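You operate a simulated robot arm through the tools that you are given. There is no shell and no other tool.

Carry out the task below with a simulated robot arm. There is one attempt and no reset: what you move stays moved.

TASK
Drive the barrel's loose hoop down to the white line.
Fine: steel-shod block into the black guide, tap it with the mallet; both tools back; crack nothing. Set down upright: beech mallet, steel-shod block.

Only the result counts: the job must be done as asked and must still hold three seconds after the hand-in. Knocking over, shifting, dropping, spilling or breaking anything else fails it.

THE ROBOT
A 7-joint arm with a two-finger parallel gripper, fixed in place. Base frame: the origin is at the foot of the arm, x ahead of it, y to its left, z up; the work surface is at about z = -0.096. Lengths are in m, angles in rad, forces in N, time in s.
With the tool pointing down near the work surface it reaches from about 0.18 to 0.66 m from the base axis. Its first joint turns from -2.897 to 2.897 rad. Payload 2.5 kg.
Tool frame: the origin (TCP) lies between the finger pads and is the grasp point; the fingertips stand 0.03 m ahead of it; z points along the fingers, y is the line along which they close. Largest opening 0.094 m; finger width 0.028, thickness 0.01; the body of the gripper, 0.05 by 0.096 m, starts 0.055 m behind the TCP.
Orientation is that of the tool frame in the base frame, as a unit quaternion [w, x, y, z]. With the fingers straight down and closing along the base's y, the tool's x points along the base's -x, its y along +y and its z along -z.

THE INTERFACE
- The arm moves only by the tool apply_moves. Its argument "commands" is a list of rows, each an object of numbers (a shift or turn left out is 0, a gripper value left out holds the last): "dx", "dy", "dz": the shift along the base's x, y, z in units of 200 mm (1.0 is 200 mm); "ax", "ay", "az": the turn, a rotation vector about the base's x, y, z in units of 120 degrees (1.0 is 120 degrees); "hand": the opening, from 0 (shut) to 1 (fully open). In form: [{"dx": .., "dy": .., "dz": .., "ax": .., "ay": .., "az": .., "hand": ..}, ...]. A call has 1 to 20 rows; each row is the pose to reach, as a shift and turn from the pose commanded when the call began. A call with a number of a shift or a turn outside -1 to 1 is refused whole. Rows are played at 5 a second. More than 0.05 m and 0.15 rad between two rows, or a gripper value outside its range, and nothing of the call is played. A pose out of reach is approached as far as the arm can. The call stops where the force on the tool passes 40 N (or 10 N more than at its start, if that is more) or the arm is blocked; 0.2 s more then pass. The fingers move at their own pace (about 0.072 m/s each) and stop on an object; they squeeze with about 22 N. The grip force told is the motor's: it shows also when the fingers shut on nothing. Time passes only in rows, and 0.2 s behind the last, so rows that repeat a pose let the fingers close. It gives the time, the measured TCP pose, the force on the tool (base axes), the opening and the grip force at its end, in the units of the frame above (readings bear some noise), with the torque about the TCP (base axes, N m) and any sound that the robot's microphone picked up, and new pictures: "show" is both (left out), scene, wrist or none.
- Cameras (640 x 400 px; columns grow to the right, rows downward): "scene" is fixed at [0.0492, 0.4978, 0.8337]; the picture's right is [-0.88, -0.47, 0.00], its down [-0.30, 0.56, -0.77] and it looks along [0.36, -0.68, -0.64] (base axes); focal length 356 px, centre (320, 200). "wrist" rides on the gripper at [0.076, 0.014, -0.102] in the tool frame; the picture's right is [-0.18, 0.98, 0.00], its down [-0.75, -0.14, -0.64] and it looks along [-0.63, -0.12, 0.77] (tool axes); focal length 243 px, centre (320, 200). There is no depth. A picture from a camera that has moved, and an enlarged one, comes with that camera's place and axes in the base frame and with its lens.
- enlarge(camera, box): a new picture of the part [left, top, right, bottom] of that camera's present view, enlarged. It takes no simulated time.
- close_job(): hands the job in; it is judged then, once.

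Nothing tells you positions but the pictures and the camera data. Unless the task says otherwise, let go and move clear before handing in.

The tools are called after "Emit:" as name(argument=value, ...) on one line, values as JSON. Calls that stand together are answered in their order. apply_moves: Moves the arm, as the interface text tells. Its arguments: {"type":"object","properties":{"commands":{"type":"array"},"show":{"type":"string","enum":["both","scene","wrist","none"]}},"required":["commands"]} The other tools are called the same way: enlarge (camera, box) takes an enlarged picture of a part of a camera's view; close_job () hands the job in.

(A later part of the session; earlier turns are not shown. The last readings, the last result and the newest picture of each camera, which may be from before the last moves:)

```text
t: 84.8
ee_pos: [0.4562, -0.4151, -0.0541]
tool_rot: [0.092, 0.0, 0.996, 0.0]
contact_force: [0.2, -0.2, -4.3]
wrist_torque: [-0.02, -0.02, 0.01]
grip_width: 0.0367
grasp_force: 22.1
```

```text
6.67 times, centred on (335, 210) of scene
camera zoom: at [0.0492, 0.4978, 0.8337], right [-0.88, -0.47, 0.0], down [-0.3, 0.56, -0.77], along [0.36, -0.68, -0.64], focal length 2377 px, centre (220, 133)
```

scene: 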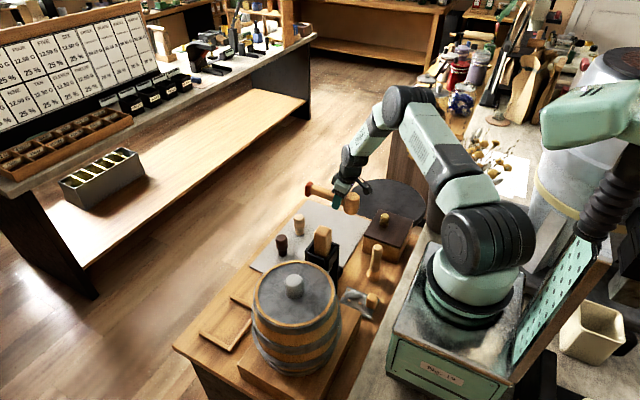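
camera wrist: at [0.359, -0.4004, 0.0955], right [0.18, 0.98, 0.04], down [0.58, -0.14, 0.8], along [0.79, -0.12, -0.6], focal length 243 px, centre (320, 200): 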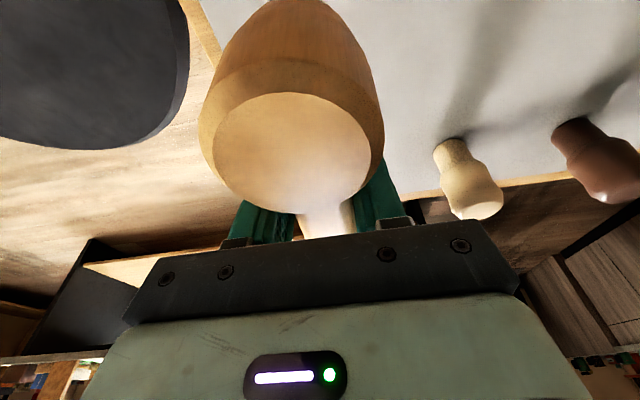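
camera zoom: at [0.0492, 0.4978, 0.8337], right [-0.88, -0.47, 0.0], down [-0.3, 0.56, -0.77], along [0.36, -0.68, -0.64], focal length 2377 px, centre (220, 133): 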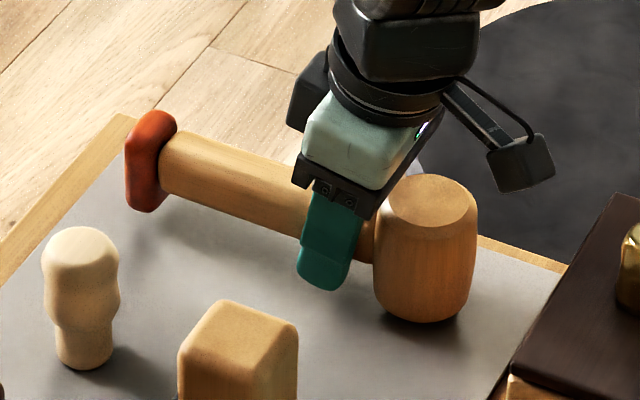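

Emit:
apply_moves(commands=[{"dz": -0.007}, {"dz": -0.015}, {"dz": -0.015}], show="none")

Emit:
apply_moves(commands=[{"dz": -0.005}, {"dz": -0.01}, {"dz": -0.01}], show="none")

Emit:
enlarge(camera="scene", box=[295, 180, 375, 240])

```text
t: 85.6
ee_pos: [0.4571, -0.4159, -0.0559]
tool_rot: [0.092, -0.001, 0.996, 0.0]
contact_force: [-0.2, -0.8, -4.0]
wrist_torque: [0.0, -0.03, 0.04]
grip_width: 0.0365
grasp_force: 22.2
```

```text
t: 86.4
ee_pos: [0.4572, -0.4161, -0.0591]
tool_rot: [0.092, 0.0, 0.996, 0.0]
contact_force: [-0.8, -0.2, -2.3]
wrist_torque: [-0.01, 0.07, 0.03]
grip_width: 0.0364
grasp_force: 21.7
```

```text
6.67 times, centred on (335, 210) of scene
camera zoom: at [0.0492, 0.4978, 0.8337], right [-0.88, -0.47, 0.0], down [-0.3, 0.56, -0.77], along [0.36, -0.68, -0.64], focal length 2377 px, centre (220, 133)
```

zoom: 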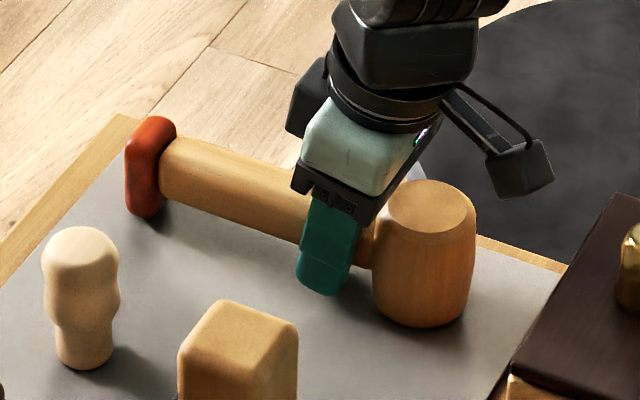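

The head is starting to rest on the mat, as the load has halved. I'll go down another millimetre or two so the foot settles as well.

Emit:
apply_moves(commands=[{"dz": -0.005}, {"dz": -0.005}], show="none")

Emit:
apply_moves(commands=[{"ay": 0.004, "dz": -0.003}, {"ay": 0.008, "dz": -0.003}, {"ay": 0.008, "dz": -0.003}], show="wrist")

Emit:
enlarge(camera="scene", box=[295, 180, 375, 240])

```text
t: 87.0
ee_pos: [0.4565, -0.4161, -0.0596]
tool_rot: [0.093, -0.001, 0.996, -0.001]
contact_force: [0.6, -0.4, 5.4]
wrist_torque: [0.03, 0.73, 0.02]
grip_width: 0.0363
grasp_force: 22.1
```

```text
t: 87.8
ee_pos: [0.4555, -0.415, -0.0588]
tool_rot: [0.085, 0.0, 0.996, 0.0]
contact_force: [4.0, -2.5, 1.8]
wrist_torque: [0.02, -0.53, -0.22]
grip_width: 0.0366
grasp_force: 21.8
camera wrist: at [0.3638, -0.4008, 0.0278], right [0.18, 0.98, 0.03], down [0.63, -0.14, 0.76], along [0.75, -0.12, -0.65], focal length 243 px, centre (320, 200)
```

wrist: 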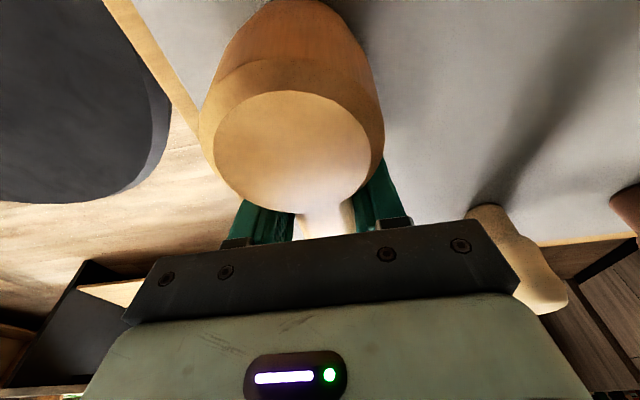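

```text
6.67 times, centred on (335, 210) of scene
camera zoom: at [0.0492, 0.4978, 0.8337], right [-0.88, -0.47, 0.0], down [-0.3, 0.56, -0.77], along [0.36, -0.68, -0.64], focal length 2377 px, centre (220, 133)
```

zoom: 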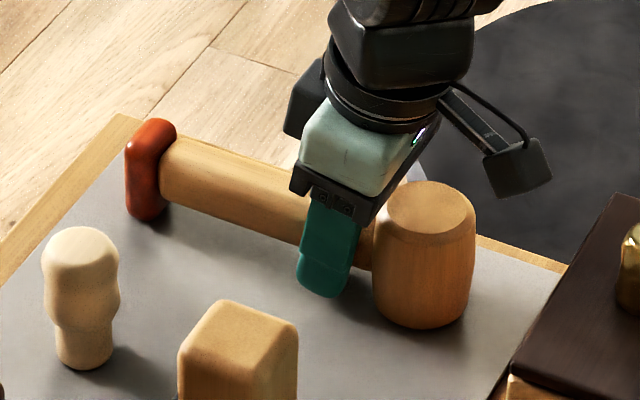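

Both the head and the foot now carry load, so the mallet is resting flat. I'll open the fingers and rise straight up.

Emit:
apply_moves(commands=[{"hand": 0.5}, {"hand": 0.65}, {"hand": 0.7}, {"hand": 0.7}], show="none")

Emit:
enlarge(camera="scene", box=[295, 180, 375, 240])

Emit:
apply_moves(commands=[{"dz": 0.05, "hand": 0.7}, {"dz": 0.15, "hand": 0.7}, {"dz": 0.3, "hand": 0.7}, {"dz": 0.5, "hand": 0.7}, {"dz": 0.7, "hand": 0.7}, {"dz": 0.9, "hand": 0.7}, {"dz": 1.0, "hand": 0.7}, {"dz": 1.0, "hand": 0.7}], show="both")

Emit:
enlarge(camera="scene", box=[295, 180, 375, 240])

```text
t: 88.8
ee_pos: [0.4556, -0.4147, -0.06]
tool_rot: [0.085, 0.0, 0.996, 0.001]
contact_force: [-0.7, 0.4, 0.1]
wrist_torque: [0.01, 0.02, -0.02]
grip_width: 0.0656
grasp_force: 0.2
```

```text
6.67 times, centred on (335, 210) of scene
camera zoom: at [0.0492, 0.4978, 0.8337], right [-0.88, -0.47, 0.0], down [-0.3, 0.56, -0.77], along [0.36, -0.68, -0.64], focal length 2377 px, centre (220, 133)
```

zoom: 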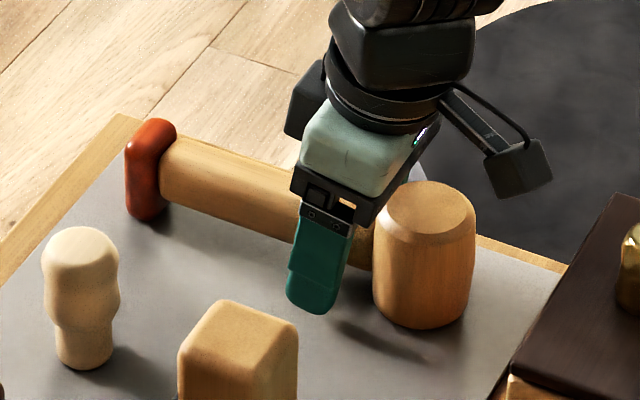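

```text
t: 90.6
ee_pos: [0.4562, -0.4153, 0.1411]
tool_rot: [0.085, 0.0, 0.996, 0.0]
contact_force: [-0.3, 0.1, -0.1]
wrist_torque: [0.0, 0.0, 0.0]
grip_width: 0.0657
grasp_force: 0.1
camera wrist: at [0.3626, -0.4019, 0.2284], right [0.18, 0.98, 0.03], down [0.64, -0.14, 0.76], along [0.75, -0.12, -0.65], focal length 243 px, centre (320, 200)
```

scene: 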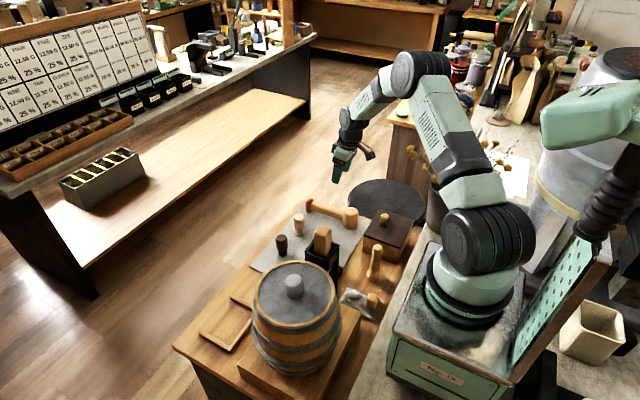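
wrist: 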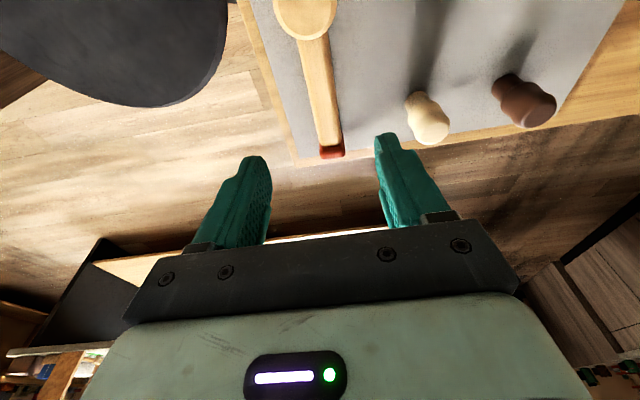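

```text
6.67 times, centred on (335, 210) of scene
camera zoom: at [0.0492, 0.4978, 0.8337], right [-0.88, -0.47, 0.0], down [-0.3, 0.56, -0.77], along [0.36, -0.68, -0.64], focal length 2377 px, centre (220, 133)
```

zoom: 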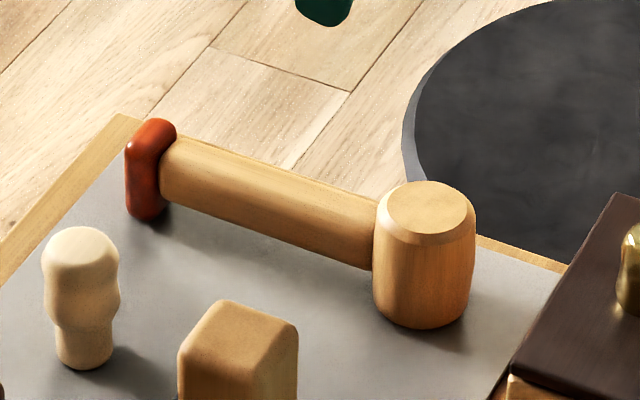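

The mallet stands flat on the mat within a few millimetres of where it was. Before taking the block out, I'll return to the same flat viewpoint as at the start and check the hoop against the line with an empty hand.

Emit:
apply_moves(commands=[{"ay": 0.03, "dz": 0.15}, {"ay": 0.06, "dz": 0.3}, {"ay": 0.0805, "dz": 0.45, "dy": 0.1, "dx": -0.05}, {"ay": 0.0805, "dz": 0.6, "dy": 0.25, "dx": -0.12}, {"ay": 0.0805, "dz": 0.7, "dy": 0.4, "dx": -0.2}, {"ay": 0.0805, "dz": 0.75, "dy": 0.55, "dx": -0.28}, {"ay": 0.0805, "dz": 0.75, "dy": 0.6, "dx": -0.3}], show="none")

Emit:
apply_moves(commands=[{"az": 0.0625}, {"az": 0.125}, {"az": 0.1875}, {"az": 0.25}, {"az": 0.3125, "dx": -0.05}, {"az": 0.375, "dx": -0.1, "dy": 0.05}, {"az": 0.4375, "dx": -0.2, "dy": 0.1}, {"az": 0.5, "dx": -0.3, "dy": 0.15}, {"az": 0.5625, "dx": -0.4, "dy": 0.2}, {"az": 0.625, "dx": -0.5, "dy": 0.25}, {"az": 0.6875, "dx": -0.6, "dy": 0.3}, {"az": 0.75, "dx": -0.66, "dy": 0.3}, {"az": 0.75, "dx": -0.66, "dy": 0.3}], show="none")

Emit:
apply_moves(commands=[{"ax": 0.05, "dy": 0.1}, {"ax": 0.1, "dy": 0.2, "dz": -0.1}, {"ax": 0.15, "dy": 0.3, "dz": -0.2}, {"ax": 0.2, "dy": 0.4, "dz": -0.3}, {"ax": 0.25, "dy": 0.45, "dz": -0.38}, {"ax": 0.29, "dy": 0.48, "dz": -0.4}, {"ax": 0.29, "dy": 0.48, "dz": -0.4}], show="both")

Emit:
enlarge(camera="wrist", box=[295, 130, 375, 200])

```text
t: 92.2
ee_pos: [0.3954, -0.2952, 0.2899]
tool_rot: [0.0, -0.002, 1.0, 0.001]
contact_force: [0.1, 0.5, -0.9]
wrist_torque: [0.02, 0.0, -0.02]
grip_width: 0.0658
grasp_force: 0.1
```

```text
t: 95.0
ee_pos: [0.2639, -0.2364, 0.2885]
tool_rot: [0.0, 0.708, -0.706, 0.0]
contact_force: [-0.1, 0.3, -0.3]
wrist_torque: [0.01, -0.02, 0.01]
grip_width: 0.066
grasp_force: 0.1
```

```text
t: 96.6
ee_pos: [0.2643, -0.1383, 0.2104]
tool_rot: [-0.212, 0.675, -0.674, -0.212]
contact_force: [0.2, -0.2, -0.3]
wrist_torque: [0.04, 0.02, -0.01]
grip_width: 0.0657
grasp_force: 0.1
camera wrist: at [0.2494, -0.2603, 0.2498], right [-0.98, 0.15, 0.1], down [0.14, 0.25, 0.96], along [0.12, 0.96, -0.27], focal length 243 px, centre (320, 200)
```

scene: 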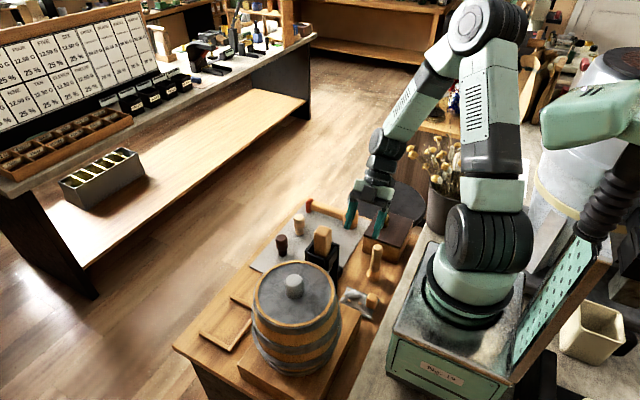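
wrist: 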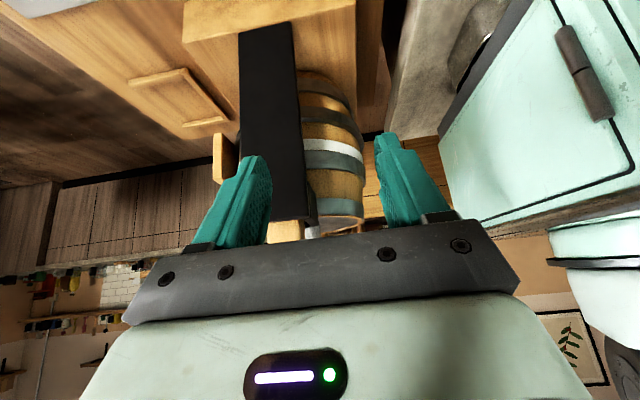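

```text
5.71 times, centred on (335, 165) of wrist
camera zoom: at [0.2494, -0.2603, 0.2498], right [-0.98, 0.15, 0.1], down [0.14, 0.25, 0.96], along [0.12, 0.96, -0.27], focal length 1386 px, centre (234, 400)
```

zoom: 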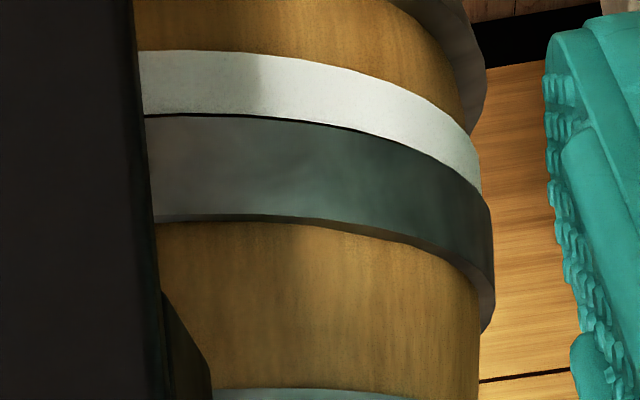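

The dark gap is now only a hairline. I'll lower the camera about 9 cm for a nearly horizontal look to confirm it.

Emit:
apply_moves(commands=[{"dz": -0.12}, {"dz": -0.24}, {"dz": -0.36}, {"dz": -0.48}, {"dz": -0.48}], show="wrist")

Emit:
enlarge(camera="wrist", box=[290, 170, 380, 230])

```text
t: 97.8
ee_pos: [0.2622, -0.14, 0.1126]
tool_rot: [-0.211, 0.675, -0.674, -0.211]
contact_force: [0.6, -0.4, -0.3]
wrist_torque: [0.02, 0.01, 0.01]
grip_width: 0.0657
grasp_force: 0.0
camera wrist: at [0.2489, -0.2607, 0.1525], right [-0.98, 0.15, 0.1], down [0.14, 0.25, 0.96], along [0.12, 0.96, -0.27], focal length 243 px, centre (320, 200)
```

wrist: 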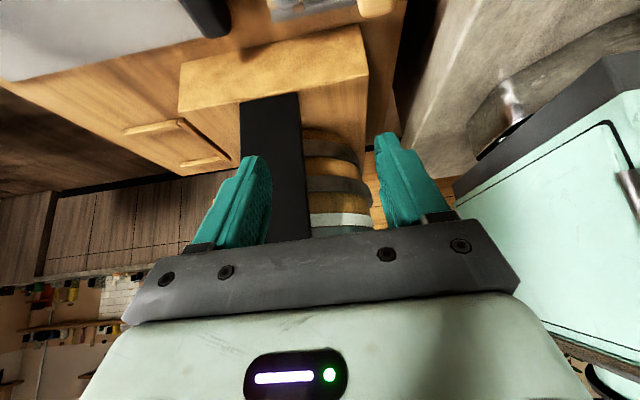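

```text
6.67 times, centred on (335, 200) of wrist
camera zoom: at [0.2489, -0.2607, 0.1525], right [-0.98, 0.15, 0.1], down [0.14, 0.25, 0.96], along [0.12, 0.96, -0.27], focal length 1618 px, centre (220, 200)
```

zoom: 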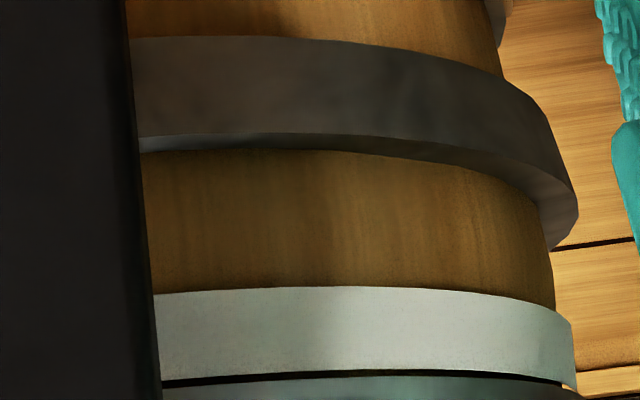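

Emit:
enlarge(camera="wrist", box=[310, 205, 350, 235])

Emit:
enlarge(camera="wrist", box=[340, 205, 380, 235])

```text
13.33 times, centred on (330, 220) of wrist
camera zoom: at [0.2489, -0.2607, 0.1525], right [-0.98, 0.15, 0.1], down [0.14, 0.25, 0.96], along [0.12, 0.96, -0.27], focal length 3235 px, centre (187, -67)
```

zoom: 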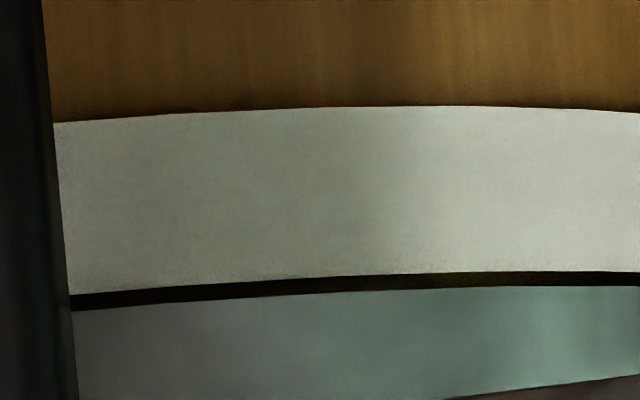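

```text
13.33 times, centred on (360, 220) of wrist
camera zoom: at [0.2489, -0.2607, 0.1525], right [-0.98, 0.15, 0.1], down [0.14, 0.25, 0.96], along [0.12, 0.96, -0.27], focal length 3235 px, centre (-213, -67)
```

zoom: 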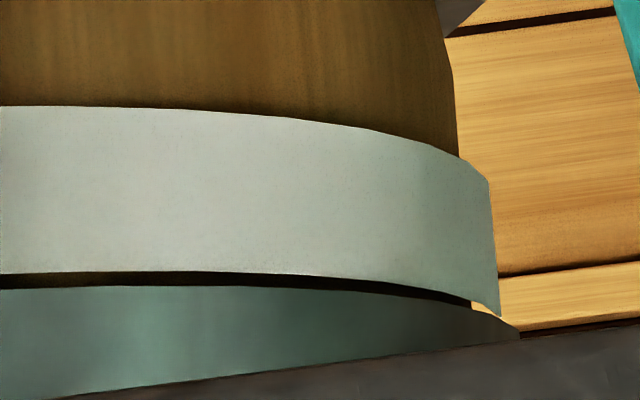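

In this nearly horizontal view the hoop's lower edge is about 1.3 mm from the white band, even all round. Since two full taps left it in place, I take it as seated at the line. Next I'll fetch the block: level the tool, rise, and go above it.

Emit:
apply_moves(commands=[{"dz": 0.15, "dy": -0.1}, {"dz": 0.3, "dy": -0.15, "ax": -0.05}, {"dz": 0.45, "dy": -0.15, "ax": -0.1}, {"dz": 0.6, "dy": -0.15, "ax": -0.15}, {"dz": 0.75, "dy": -0.15, "ax": -0.2}, {"dz": 0.9, "dy": -0.1, "ax": -0.25}, {"dz": 1.0, "dy": -0.05, "ax": -0.29}, {"dz": 1.0, "dy": 0.0, "ax": -0.29}], show="none")

Emit:
apply_moves(commands=[{"dz": 0.15}, {"dz": 0.28, "dy": 0.1, "dx": 0.05}, {"dz": 0.28, "dy": 0.25, "dx": 0.12, "hand": 0.8}, {"dz": 0.28, "dy": 0.4, "dx": 0.2, "hand": 0.8}, {"dz": 0.28, "dy": 0.55, "dx": 0.27, "hand": 0.8}, {"dz": 0.28, "dy": 0.63, "dx": 0.28, "hand": 0.8}, {"dz": 0.28, "dy": 0.63, "dx": 0.28, "hand": 0.8}], show="both")

Emit:
enlarge(camera="wrist", box=[260, 40, 380, 160])

```text
t: 99.6
ee_pos: [0.2632, -0.139, 0.3144]
tool_rot: [0.0, -0.707, 0.707, 0.0]
contact_force: [0.4, -0.2, 1.0]
wrist_torque: [0.01, 0.01, 0.02]
grip_width: 0.0659
grasp_force: 0.1
```

```text
t: 101.2
ee_pos: [0.3219, -0.0125, 0.3712]
tool_rot: [0.001, 0.707, -0.707, 0.0]
contact_force: [1.1, 0.1, -0.3]
wrist_torque: [-0.04, 0.01, 0.03]
grip_width: 0.0753
grasp_force: 0.0
camera wrist: at [0.307, -0.0891, 0.4725], right [-0.98, 0.18, 0.0], down [0.14, 0.75, 0.64], along [0.12, 0.63, -0.77], focal length 243 px, centre (320, 200)
```

scene: 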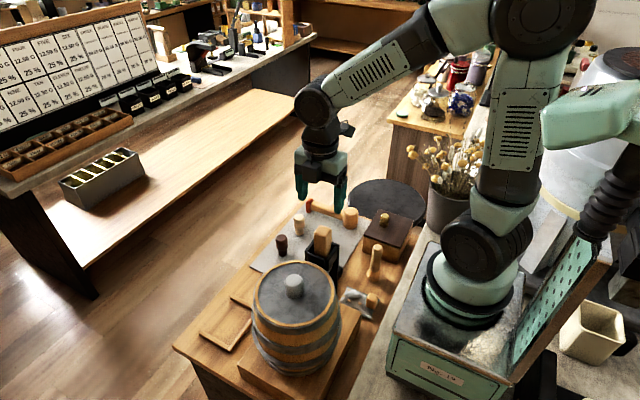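
wrist: 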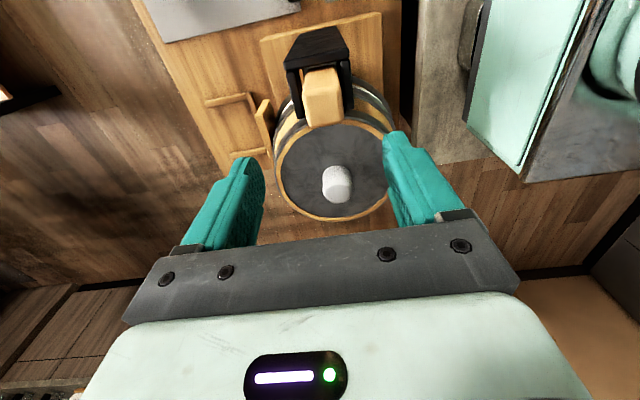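

```text
3.33 times, centred on (320, 100) of wrist
camera zoom: at [0.307, -0.0891, 0.4725], right [-0.98, 0.18, 0.0], down [0.14, 0.75, 0.64], along [0.12, 0.63, -0.77], focal length 809 px, centre (320, 533)
```

zoom: 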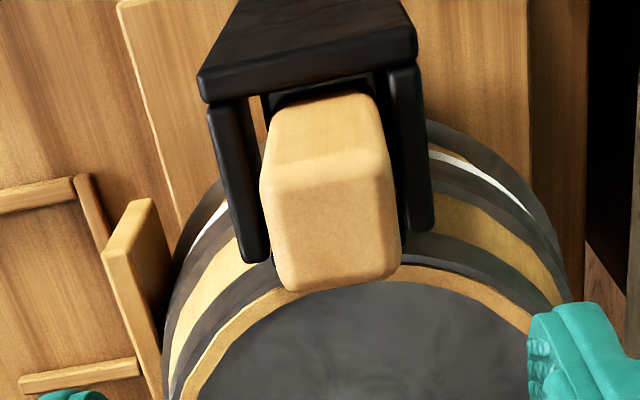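

The block's top is centred near (0.317, -0.018). I'll shift a few millimetres to match, descend so the fingertips stay above the guide rim, and grip.

Emit:
apply_moves(commands=[{"dx": -0.012, "dy": -0.015, "dz": -0.15}, {"dx": -0.012, "dy": -0.015, "dz": -0.3}, {"dx": -0.012, "dy": -0.015, "dz": -0.45}, {"dx": -0.012, "dy": -0.015, "dz": -0.56}, {"dx": -0.012, "dy": -0.015, "dz": -0.63}, {"dx": -0.012, "dy": -0.015, "dz": -0.63}], show="wrist")

Emit:
enlarge(camera="scene", box=[290, 190, 360, 280])

```text
t: 102.6
ee_pos: [0.3181, -0.0163, 0.2432]
tool_rot: [0.0, 0.708, -0.706, 0.0]
contact_force: [0.5, -0.9, 0.3]
wrist_torque: [0.01, 0.02, -0.02]
grip_width: 0.0751
grasp_force: 0.2
camera wrist: at [0.3032, -0.0924, 0.3451], right [-0.98, 0.18, 0.0], down [0.14, 0.75, 0.64], along [0.12, 0.63, -0.77], focal length 243 px, centre (320, 200)
```

wrist: 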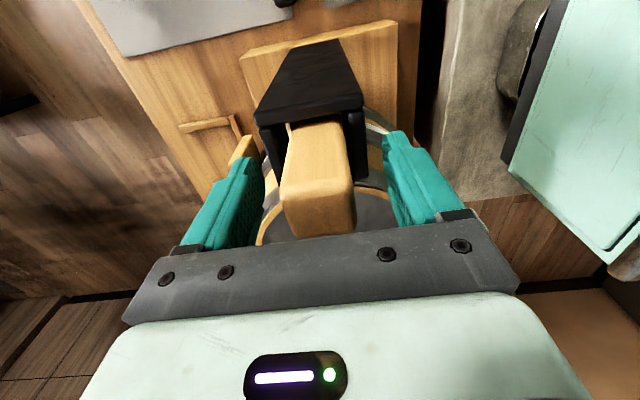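

```text
4.44 times, centred on (325, 235) of scene
camera zoom: at [0.0492, 0.4978, 0.8337], right [-0.88, -0.47, 0.0], down [-0.3, 0.56, -0.77], along [0.36, -0.68, -0.64], focal length 1585 px, centre (298, 44)
```

zoom: 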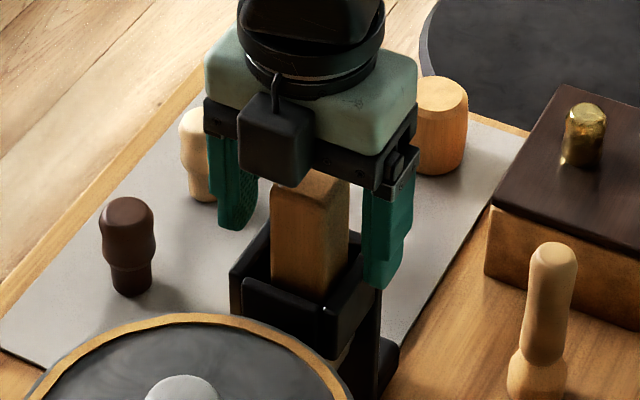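

Emit:
apply_moves(commands=[{"hand": 0.5}, {"hand": 0.3}, {"hand": 0.0}, {"hand": 0.0}, {"hand": 0.0}, {"hand": 0.0}], show="wrist")

```text
t: 104.0
ee_pos: [0.3177, -0.0148, 0.2445]
tool_rot: [0.0, 0.708, -0.707, 0.0]
contact_force: [-0.4, 0.1, 0.4]
wrist_torque: [-0.02, 0.04, 0.02]
grip_width: 0.038
grasp_force: 21.9
camera wrist: at [0.3032, -0.0925, 0.3452], right [-0.98, 0.18, 0.0], down [0.14, 0.75, 0.64], along [0.12, 0.63, -0.77], focal length 243 px, centre (320, 200)
```

wrist: 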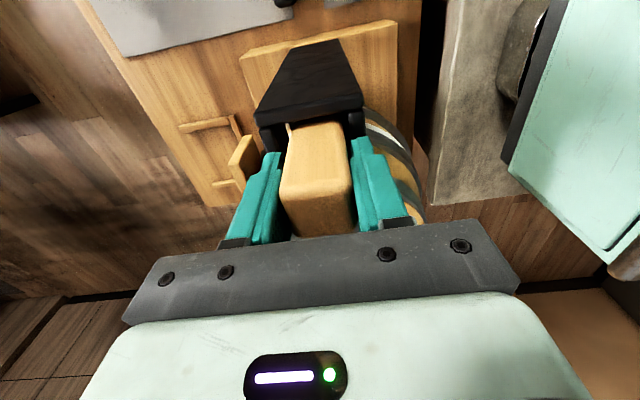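

The block is gripped on its wood part. I'll lift it slowly straight out of the guide.

Emit:
apply_moves(commands=[{"dz": 0.02}, {"dz": 0.05}, {"dz": 0.1}, {"dz": 0.16}, {"dz": 0.22}, {"dz": 0.28}, {"dz": 0.34}, {"dz": 0.4}, {"dz": 0.46}, {"dz": 0.52}, {"dz": 0.6}, {"dz": 0.68}, {"dz": 0.7}, {"dz": 0.7}], show="both")

Emit:
enlarge(camera="scene", box=[285, 170, 365, 280])

Emit:
enlarge(camera="wrist", box=[260, 40, 380, 160])

```text
t: 107.0
ee_pos: [0.319, -0.0167, 0.3846]
tool_rot: [0.0, -0.706, 0.708, 0.0]
contact_force: [-0.6, 0.5, -2.4]
wrist_torque: [-0.01, -0.01, 0.02]
grip_width: 0.0382
grasp_force: 22.4
camera wrist: at [0.3033, -0.0931, 0.4853], right [-0.98, 0.18, 0.0], down [0.14, 0.75, 0.64], along [0.12, 0.63, -0.77], focal length 243 px, centre (320, 200)
```

scene: 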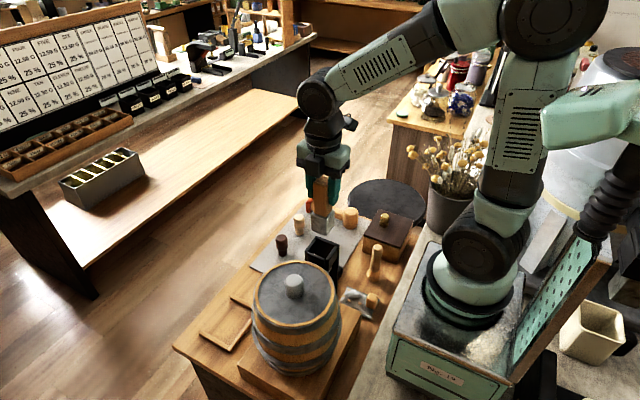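
wrist: 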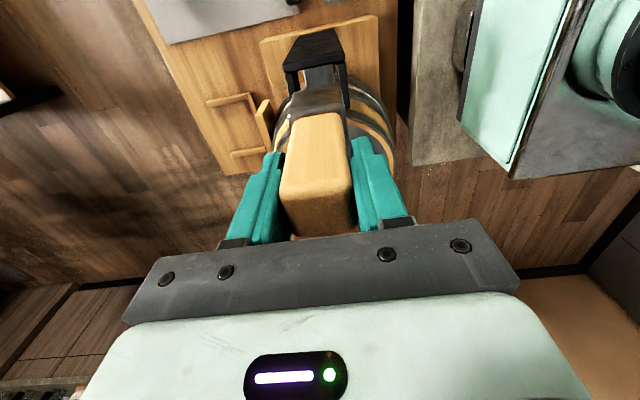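

```text
3.64 times, centred on (325, 225) of scene
camera zoom: at [0.0492, 0.4978, 0.8337], right [-0.88, -0.47, 0.0], down [-0.3, 0.56, -0.77], along [0.36, -0.68, -0.64], focal length 1296 px, centre (302, 109)
```

zoom: 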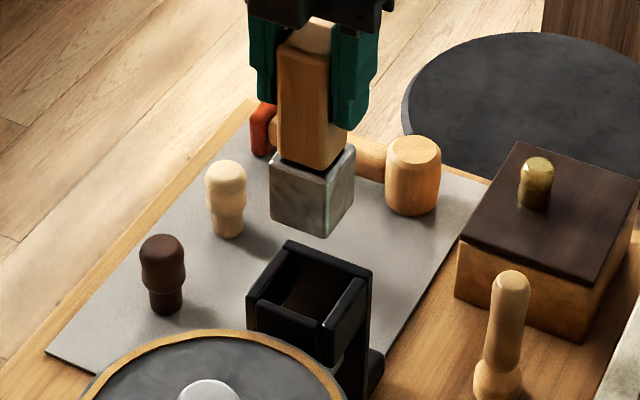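

```text
3.33 times, centred on (320, 100) of wrist
camera zoom: at [0.3033, -0.0931, 0.4853], right [-0.98, 0.18, 0.0], down [0.14, 0.75, 0.64], along [0.12, 0.63, -0.77], focal length 809 px, centre (320, 533)
```

zoom: 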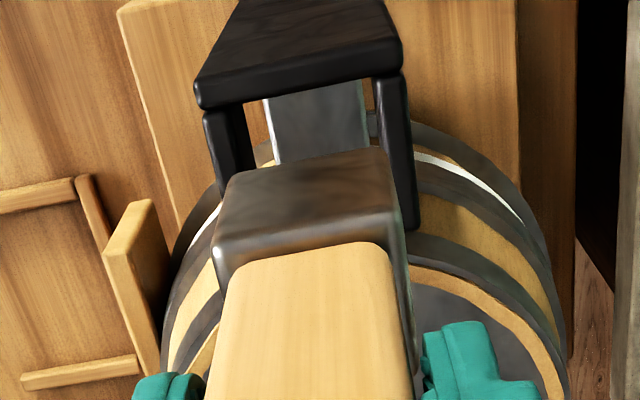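

The block came out cleanly. I'll carry it back high over the mat to its original place.

Emit:
apply_moves(commands=[{"dy": -0.08}, {"dy": -0.2, "dx": 0.05}, {"dy": -0.35, "dx": 0.1}, {"dy": -0.5, "dx": 0.16}, {"dy": -0.65, "dx": 0.22}, {"dy": -0.8, "dx": 0.28}, {"dy": -0.93, "dx": 0.35}, {"dy": -1.0, "dx": 0.35}, {"dy": -1.0, "dx": 0.35}], show="none")

Emit:
apply_moves(commands=[{"dy": -0.12, "dx": 0.02}, {"dy": -0.25, "dx": 0.04}, {"dy": -0.3525, "dx": 0.058, "dz": -0.05}, {"dy": -0.3525, "dx": 0.058, "dz": -0.2}, {"dy": -0.3525, "dx": 0.058, "dz": -0.38}, {"dy": -0.3525, "dx": 0.058, "dz": -0.56}, {"dy": -0.3525, "dx": 0.058, "dz": -0.74}, {"dy": -0.3525, "dx": 0.058, "dz": -0.9}, {"dy": -0.3525, "dx": 0.058, "dz": -1.0}, {"dy": -0.3525, "dx": 0.058, "dz": -1.0}], show="both")

Emit:
enlarge(camera="scene", box=[300, 160, 380, 250])

```text
t: 109.0
ee_pos: [0.3865, -0.2165, 0.384]
tool_rot: [0.0, 0.708, -0.706, 0.0]
contact_force: [0.7, 0.4, -1.1]
wrist_torque: [-0.01, -0.01, 0.0]
grip_width: 0.0382
grasp_force: 21.9
```

```text
t: 111.2
ee_pos: [0.3993, -0.2869, 0.1821]
tool_rot: [0.0, -0.707, 0.708, 0.0]
contact_force: [0.8, -0.1, -1.9]
wrist_torque: [0.0, -0.02, 0.0]
grip_width: 0.0378
grasp_force: 22.2
camera wrist: at [0.3846, -0.3641, 0.2843], right [-0.98, 0.18, 0.0], down [0.14, 0.75, 0.64], along [0.12, 0.63, -0.77], focal length 243 px, centre (320, 200)
```

scene: 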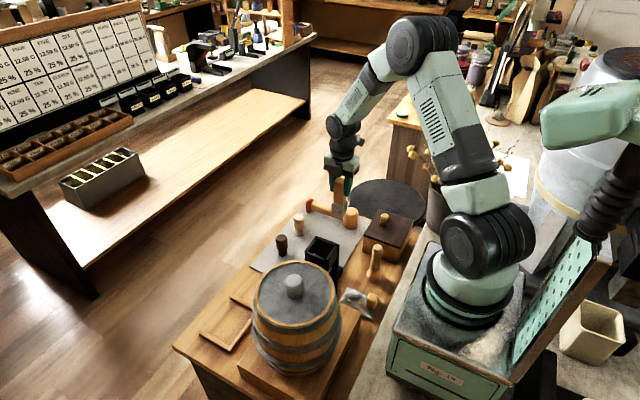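
wrist: 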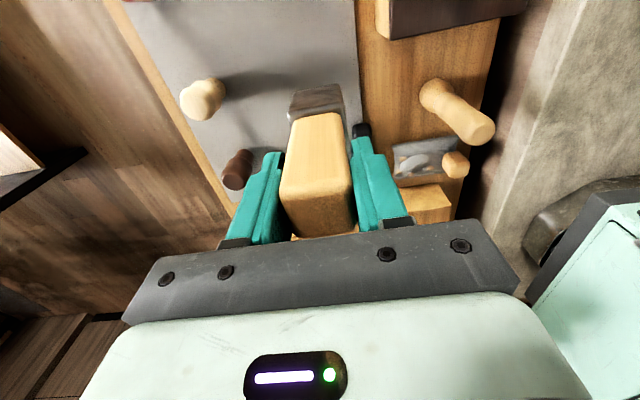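

```text
4.44 times, centred on (340, 205) of scene
camera zoom: at [0.0492, 0.4978, 0.8337], right [-0.88, -0.47, 0.0], down [-0.3, 0.56, -0.77], along [0.36, -0.68, -0.64], focal length 1585 px, centre (231, 178)
```

zoom: 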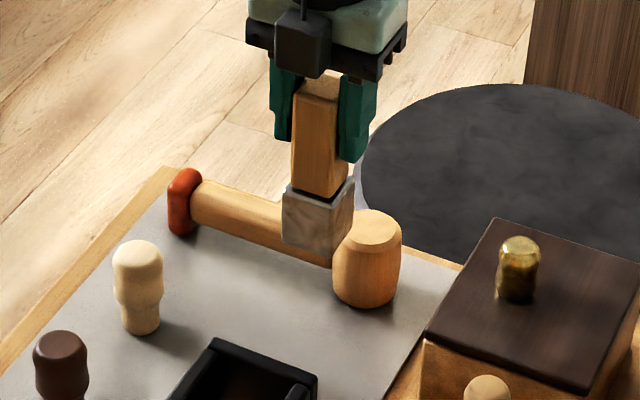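

Emit:
apply_moves(commands=[{"dz": -0.2}, {"dz": -0.4}, {"dz": -0.58}, {"dz": -0.68}, {"dz": -0.75}, {"dz": -0.75}], show="none")

Emit:
apply_moves(commands=[{"dz": -0.015}, {"dz": -0.03}, {"dz": -0.04}, {"dz": -0.05}, {"dz": -0.05}], show="none")

Emit:
enlarge(camera="scene", box=[310, 200, 370, 260])

```text
t: 112.6
ee_pos: [0.3991, -0.2859, 0.0333]
tool_rot: [0.0, 0.708, -0.707, 0.0]
contact_force: [-0.3, -0.5, -1.5]
wrist_torque: [-0.01, 0.03, 0.0]
grip_width: 0.038
grasp_force: 22.0
```

```text
t: 113.8
ee_pos: [0.3991, -0.2847, 0.0243]
tool_rot: [0.0, 0.707, -0.707, -0.001]
contact_force: [0.3, -0.5, -1.4]
wrist_torque: [-0.03, 0.0, 0.01]
grip_width: 0.0377
grasp_force: 21.6
```

```text
6.67 times, centred on (340, 230) of scene
camera zoom: at [0.0492, 0.4978, 0.8337], right [-0.88, -0.47, 0.0], down [-0.3, 0.56, -0.77], along [0.36, -0.68, -0.64], focal length 2377 px, centre (187, 0)
```

zoom: 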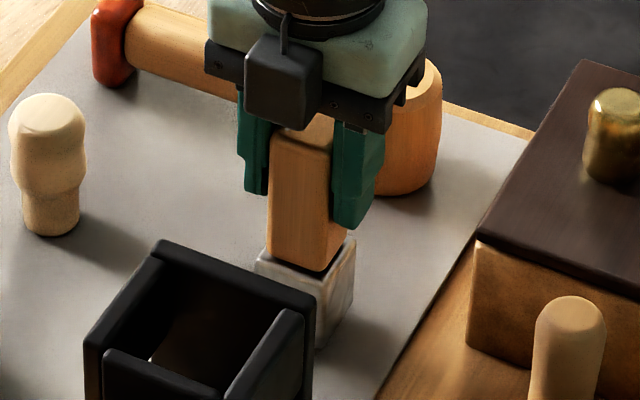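

Emit:
apply_moves(commands=[{"dz": -0.01}, {"dz": -0.02}, {"dz": -0.02}], show="none")

Emit:
apply_moves(commands=[{"dz": -0.005}, {"dz": -0.01}, {"dz": -0.01}], show="none")

```text
t: 114.6
ee_pos: [0.3984, -0.2853, 0.0203]
tool_rot: [0.0, 0.708, -0.707, 0.001]
contact_force: [0.5, 0.3, -1.7]
wrist_torque: [-0.04, 0.03, -0.01]
grip_width: 0.0384
grasp_force: 21.5
```

```text
t: 115.4
ee_pos: [0.3992, -0.2857, 0.0177]
tool_rot: [0.0, -0.706, 0.708, -0.001]
contact_force: [-0.2, 0.1, -1.7]
wrist_torque: [0.0, 0.01, 0.03]
grip_width: 0.0383
grasp_force: 22.7
```

Emit:
apply_moves(commands=[{"dz": -0.005}, {"dz": -0.0075}, {"dz": -0.0075}], show="none")

Emit:
enlarge(camera="scene", box=[310, 200, 370, 260])

```text
t: 116.2
ee_pos: [0.3993, -0.2857, 0.0168]
tool_rot: [0.0, 0.707, -0.707, 0.0]
contact_force: [-3.4, 2.5, 12.4]
wrist_torque: [0.4, 0.12, 0.07]
grip_width: 0.0382
grasp_force: 22.3
```

```text
6.67 times, centred on (340, 230) of scene
camera zoom: at [0.0492, 0.4978, 0.8337], right [-0.88, -0.47, 0.0], down [-0.3, 0.56, -0.77], along [0.36, -0.68, -0.64], focal length 2377 px, centre (187, 0)
```

zoom: 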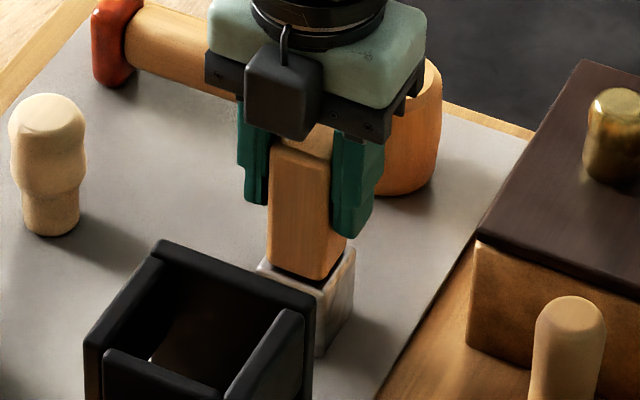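

The block is on the mat, with contact at about 12 N. I'll ease off half a millimetre, open the fingers slowly and rise clear.

Emit:
apply_moves(commands=[{"dz": 0.003}, {"dz": 0.003, "hand": 0.45}, {"dz": 0.003, "hand": 0.55}, {"dz": 0.003, "hand": 0.7}, {"dz": 0.003, "hand": 0.8}, {"dz": 0.003, "hand": 0.8}], show="none")

Emit:
enlarge(camera="wrist", box=[240, 60, 400, 220])

Emit:
apply_moves(commands=[{"dz": 0.05}, {"dz": 0.15}, {"dz": 0.3}, {"dz": 0.5}, {"dz": 0.7}, {"dz": 0.9}, {"dz": 1.0}, {"dz": 1.0}], show="both")

Emit:
enlarge(camera="scene", box=[300, 190, 380, 260])

```text
t: 117.6
ee_pos: [0.3998, -0.2876, 0.0167]
tool_rot: [0.0, 0.707, -0.707, 0.0]
contact_force: [0.5, -0.9, -0.2]
wrist_torque: [-0.03, -0.04, -0.03]
grip_width: 0.0752
grasp_force: 0.0
```

```text
2.50 times, centred on (320, 140) of wrist
camera zoom: at [0.3848, -0.3632, 0.1186], right [-0.98, 0.18, 0.0], down [0.14, 0.75, 0.64], along [0.12, 0.63, -0.77], focal length 606 px, centre (320, 350)
```

zoom: 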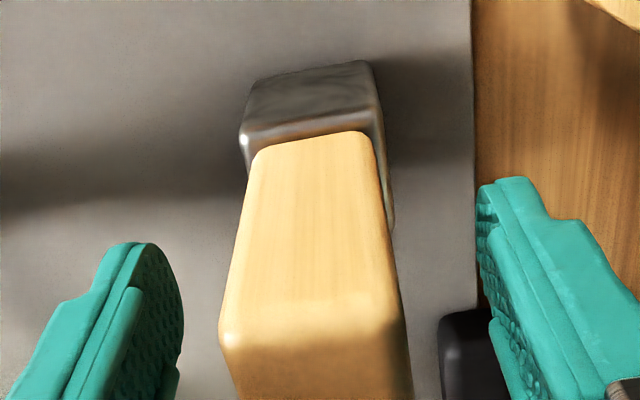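

```text
t: 119.4
ee_pos: [0.3981, -0.2842, 0.2163]
tool_rot: [-0.001, 0.708, -0.707, 0.001]
contact_force: [0.5, 0.0, -0.3]
wrist_torque: [-0.01, 0.01, 0.0]
grip_width: 0.075
grasp_force: 0.0
camera wrist: at [0.3841, -0.362, 0.3183], right [-0.98, 0.18, 0.0], down [0.14, 0.75, 0.64], along [0.12, 0.63, -0.77], focal length 243 px, centre (320, 200)
```

scene: 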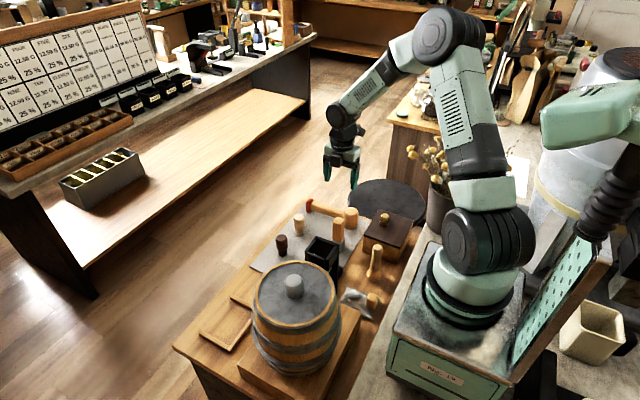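
wrist: 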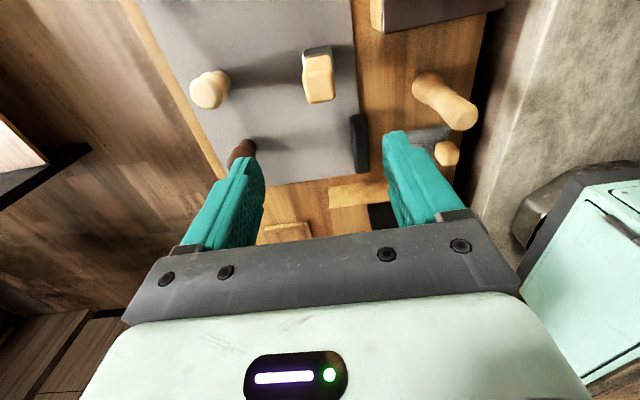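

```text
5.71 times, centred on (340, 225) of scene
camera zoom: at [0.0492, 0.4978, 0.8337], right [-0.88, -0.47, 0.0], down [-0.3, 0.56, -0.77], along [0.36, -0.68, -0.64], focal length 2037 px, centre (206, 57)
```

zoom: 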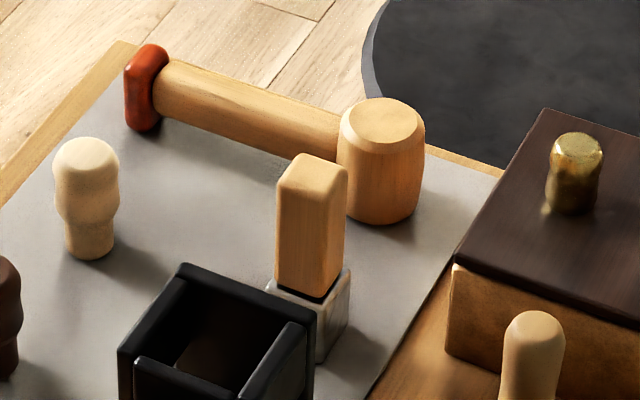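

Both tools stand upright on the mat where they came from. I'll check the hoop once more, first from the scene camera.

Emit:
enlarge(camera="scene", box=[245, 290, 350, 380])

Emit:
enlarge(camera="scene", box=[305, 235, 345, 275])

Emit:
apply_moves(commands=[{"dx": -0.1, "dy": 0.1}, {"dx": -0.2, "dy": 0.2, "ax": 0.05}, {"dx": -0.3, "dy": 0.3, "ax": 0.1}, {"dx": -0.4, "dy": 0.4, "ax": 0.15}, {"dx": -0.5, "dy": 0.5, "ax": 0.2, "dz": -0.1}, {"dx": -0.6, "dy": 0.6, "ax": 0.25, "dz": -0.2}, {"dx": -0.68, "dy": 0.7, "ax": 0.3, "dz": -0.3}, {"dx": -0.68, "dy": 0.72, "ax": 0.35, "dz": -0.4}, {"dx": -0.68, "dy": 0.72, "ax": 0.4, "dz": -0.45}, {"dx": -0.68, "dy": 0.72, "ax": 0.4, "dz": -0.45}], show="both")

```text
4.44 times, centred on (298, 335) of scene
camera zoom: at [0.0492, 0.4978, 0.8337], right [-0.88, -0.47, 0.0], down [-0.3, 0.56, -0.77], along [0.36, -0.68, -0.64], focal length 1585 px, centre (420, -400)
```

zoom: 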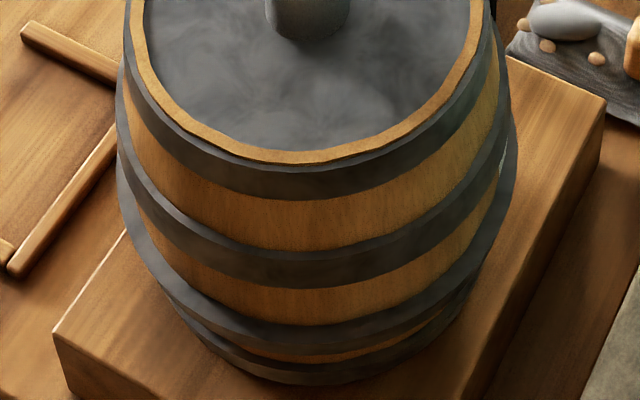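

```text
10.00 times, centred on (325, 255) of scene
camera zoom: at [0.0492, 0.4978, 0.8337], right [-0.88, -0.47, 0.0], down [-0.3, 0.56, -0.77], along [0.36, -0.68, -0.64], focal length 3565 px, centre (270, -350)
```

zoom: 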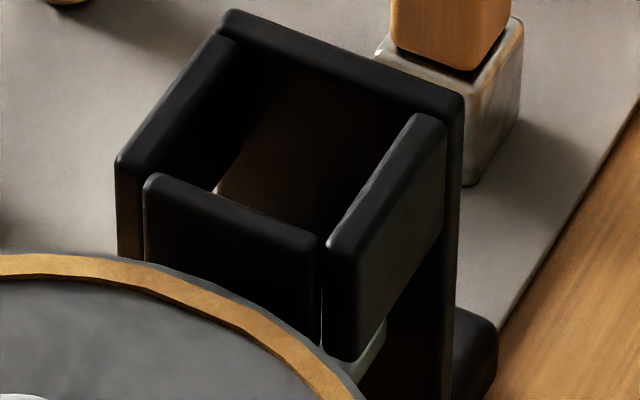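

```text
t: 121.6
ee_pos: [0.2634, -0.141, 0.1273]
tool_rot: [-0.288, 0.646, -0.646, -0.288]
contact_force: [-0.1, -0.4, 0.9]
wrist_torque: [0.0, 0.0, -0.03]
grip_width: 0.0752
grasp_force: 0.0
camera wrist: at [0.2485, -0.2694, 0.138], right [-0.98, 0.12, 0.14], down [0.14, 0.03, 0.99], along [0.12, 0.99, -0.04], focal length 243 px, centre (320, 200)
```

scene: 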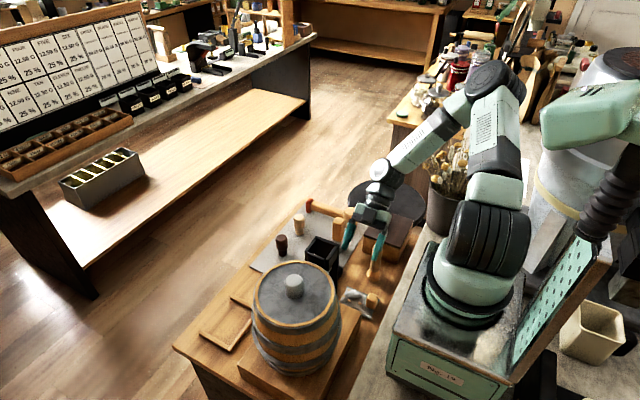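
wrist: 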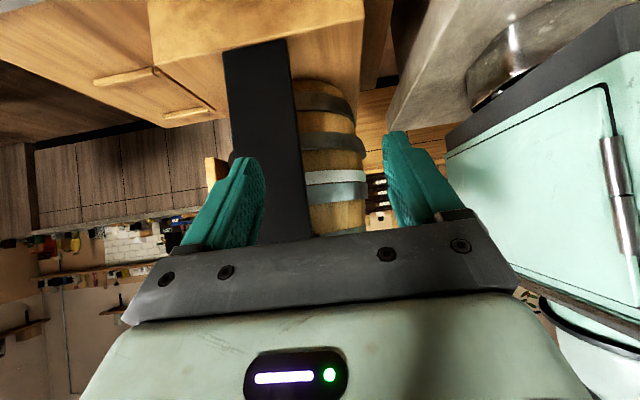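

Emit:
enlarge(camera="wrist", box=[295, 155, 375, 215])

Emit:
enlarge(camera="wrist", box=[298, 172, 328, 200])

```text
6.67 times, centred on (335, 185) of wrist
camera zoom: at [0.2485, -0.2694, 0.138], right [-0.98, 0.12, 0.14], down [0.14, 0.03, 0.99], along [0.12, 0.99, -0.04], focal length 1618 px, centre (220, 300)
```

zoom: 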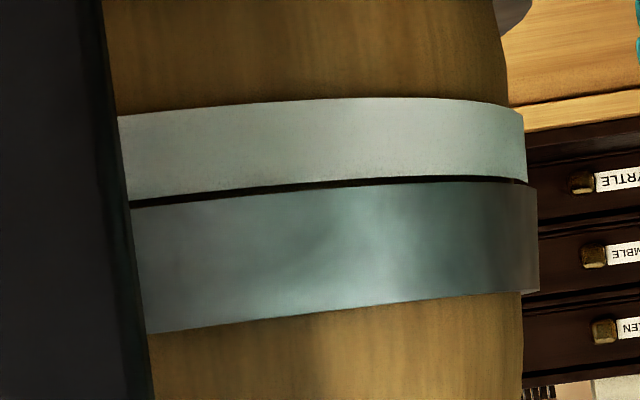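

```text
14.29 times, centred on (313, 186) of wrist
camera zoom: at [0.2485, -0.2694, 0.138], right [-0.98, 0.12, 0.14], down [0.14, 0.03, 0.99], along [0.12, 0.99, -0.04], focal length 3466 px, centre (420, 400)
```

zoom: 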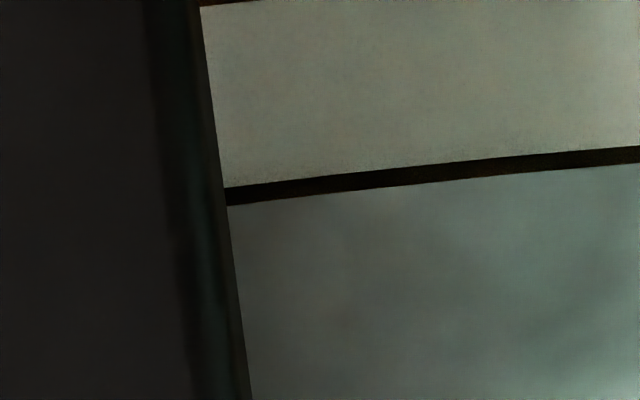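

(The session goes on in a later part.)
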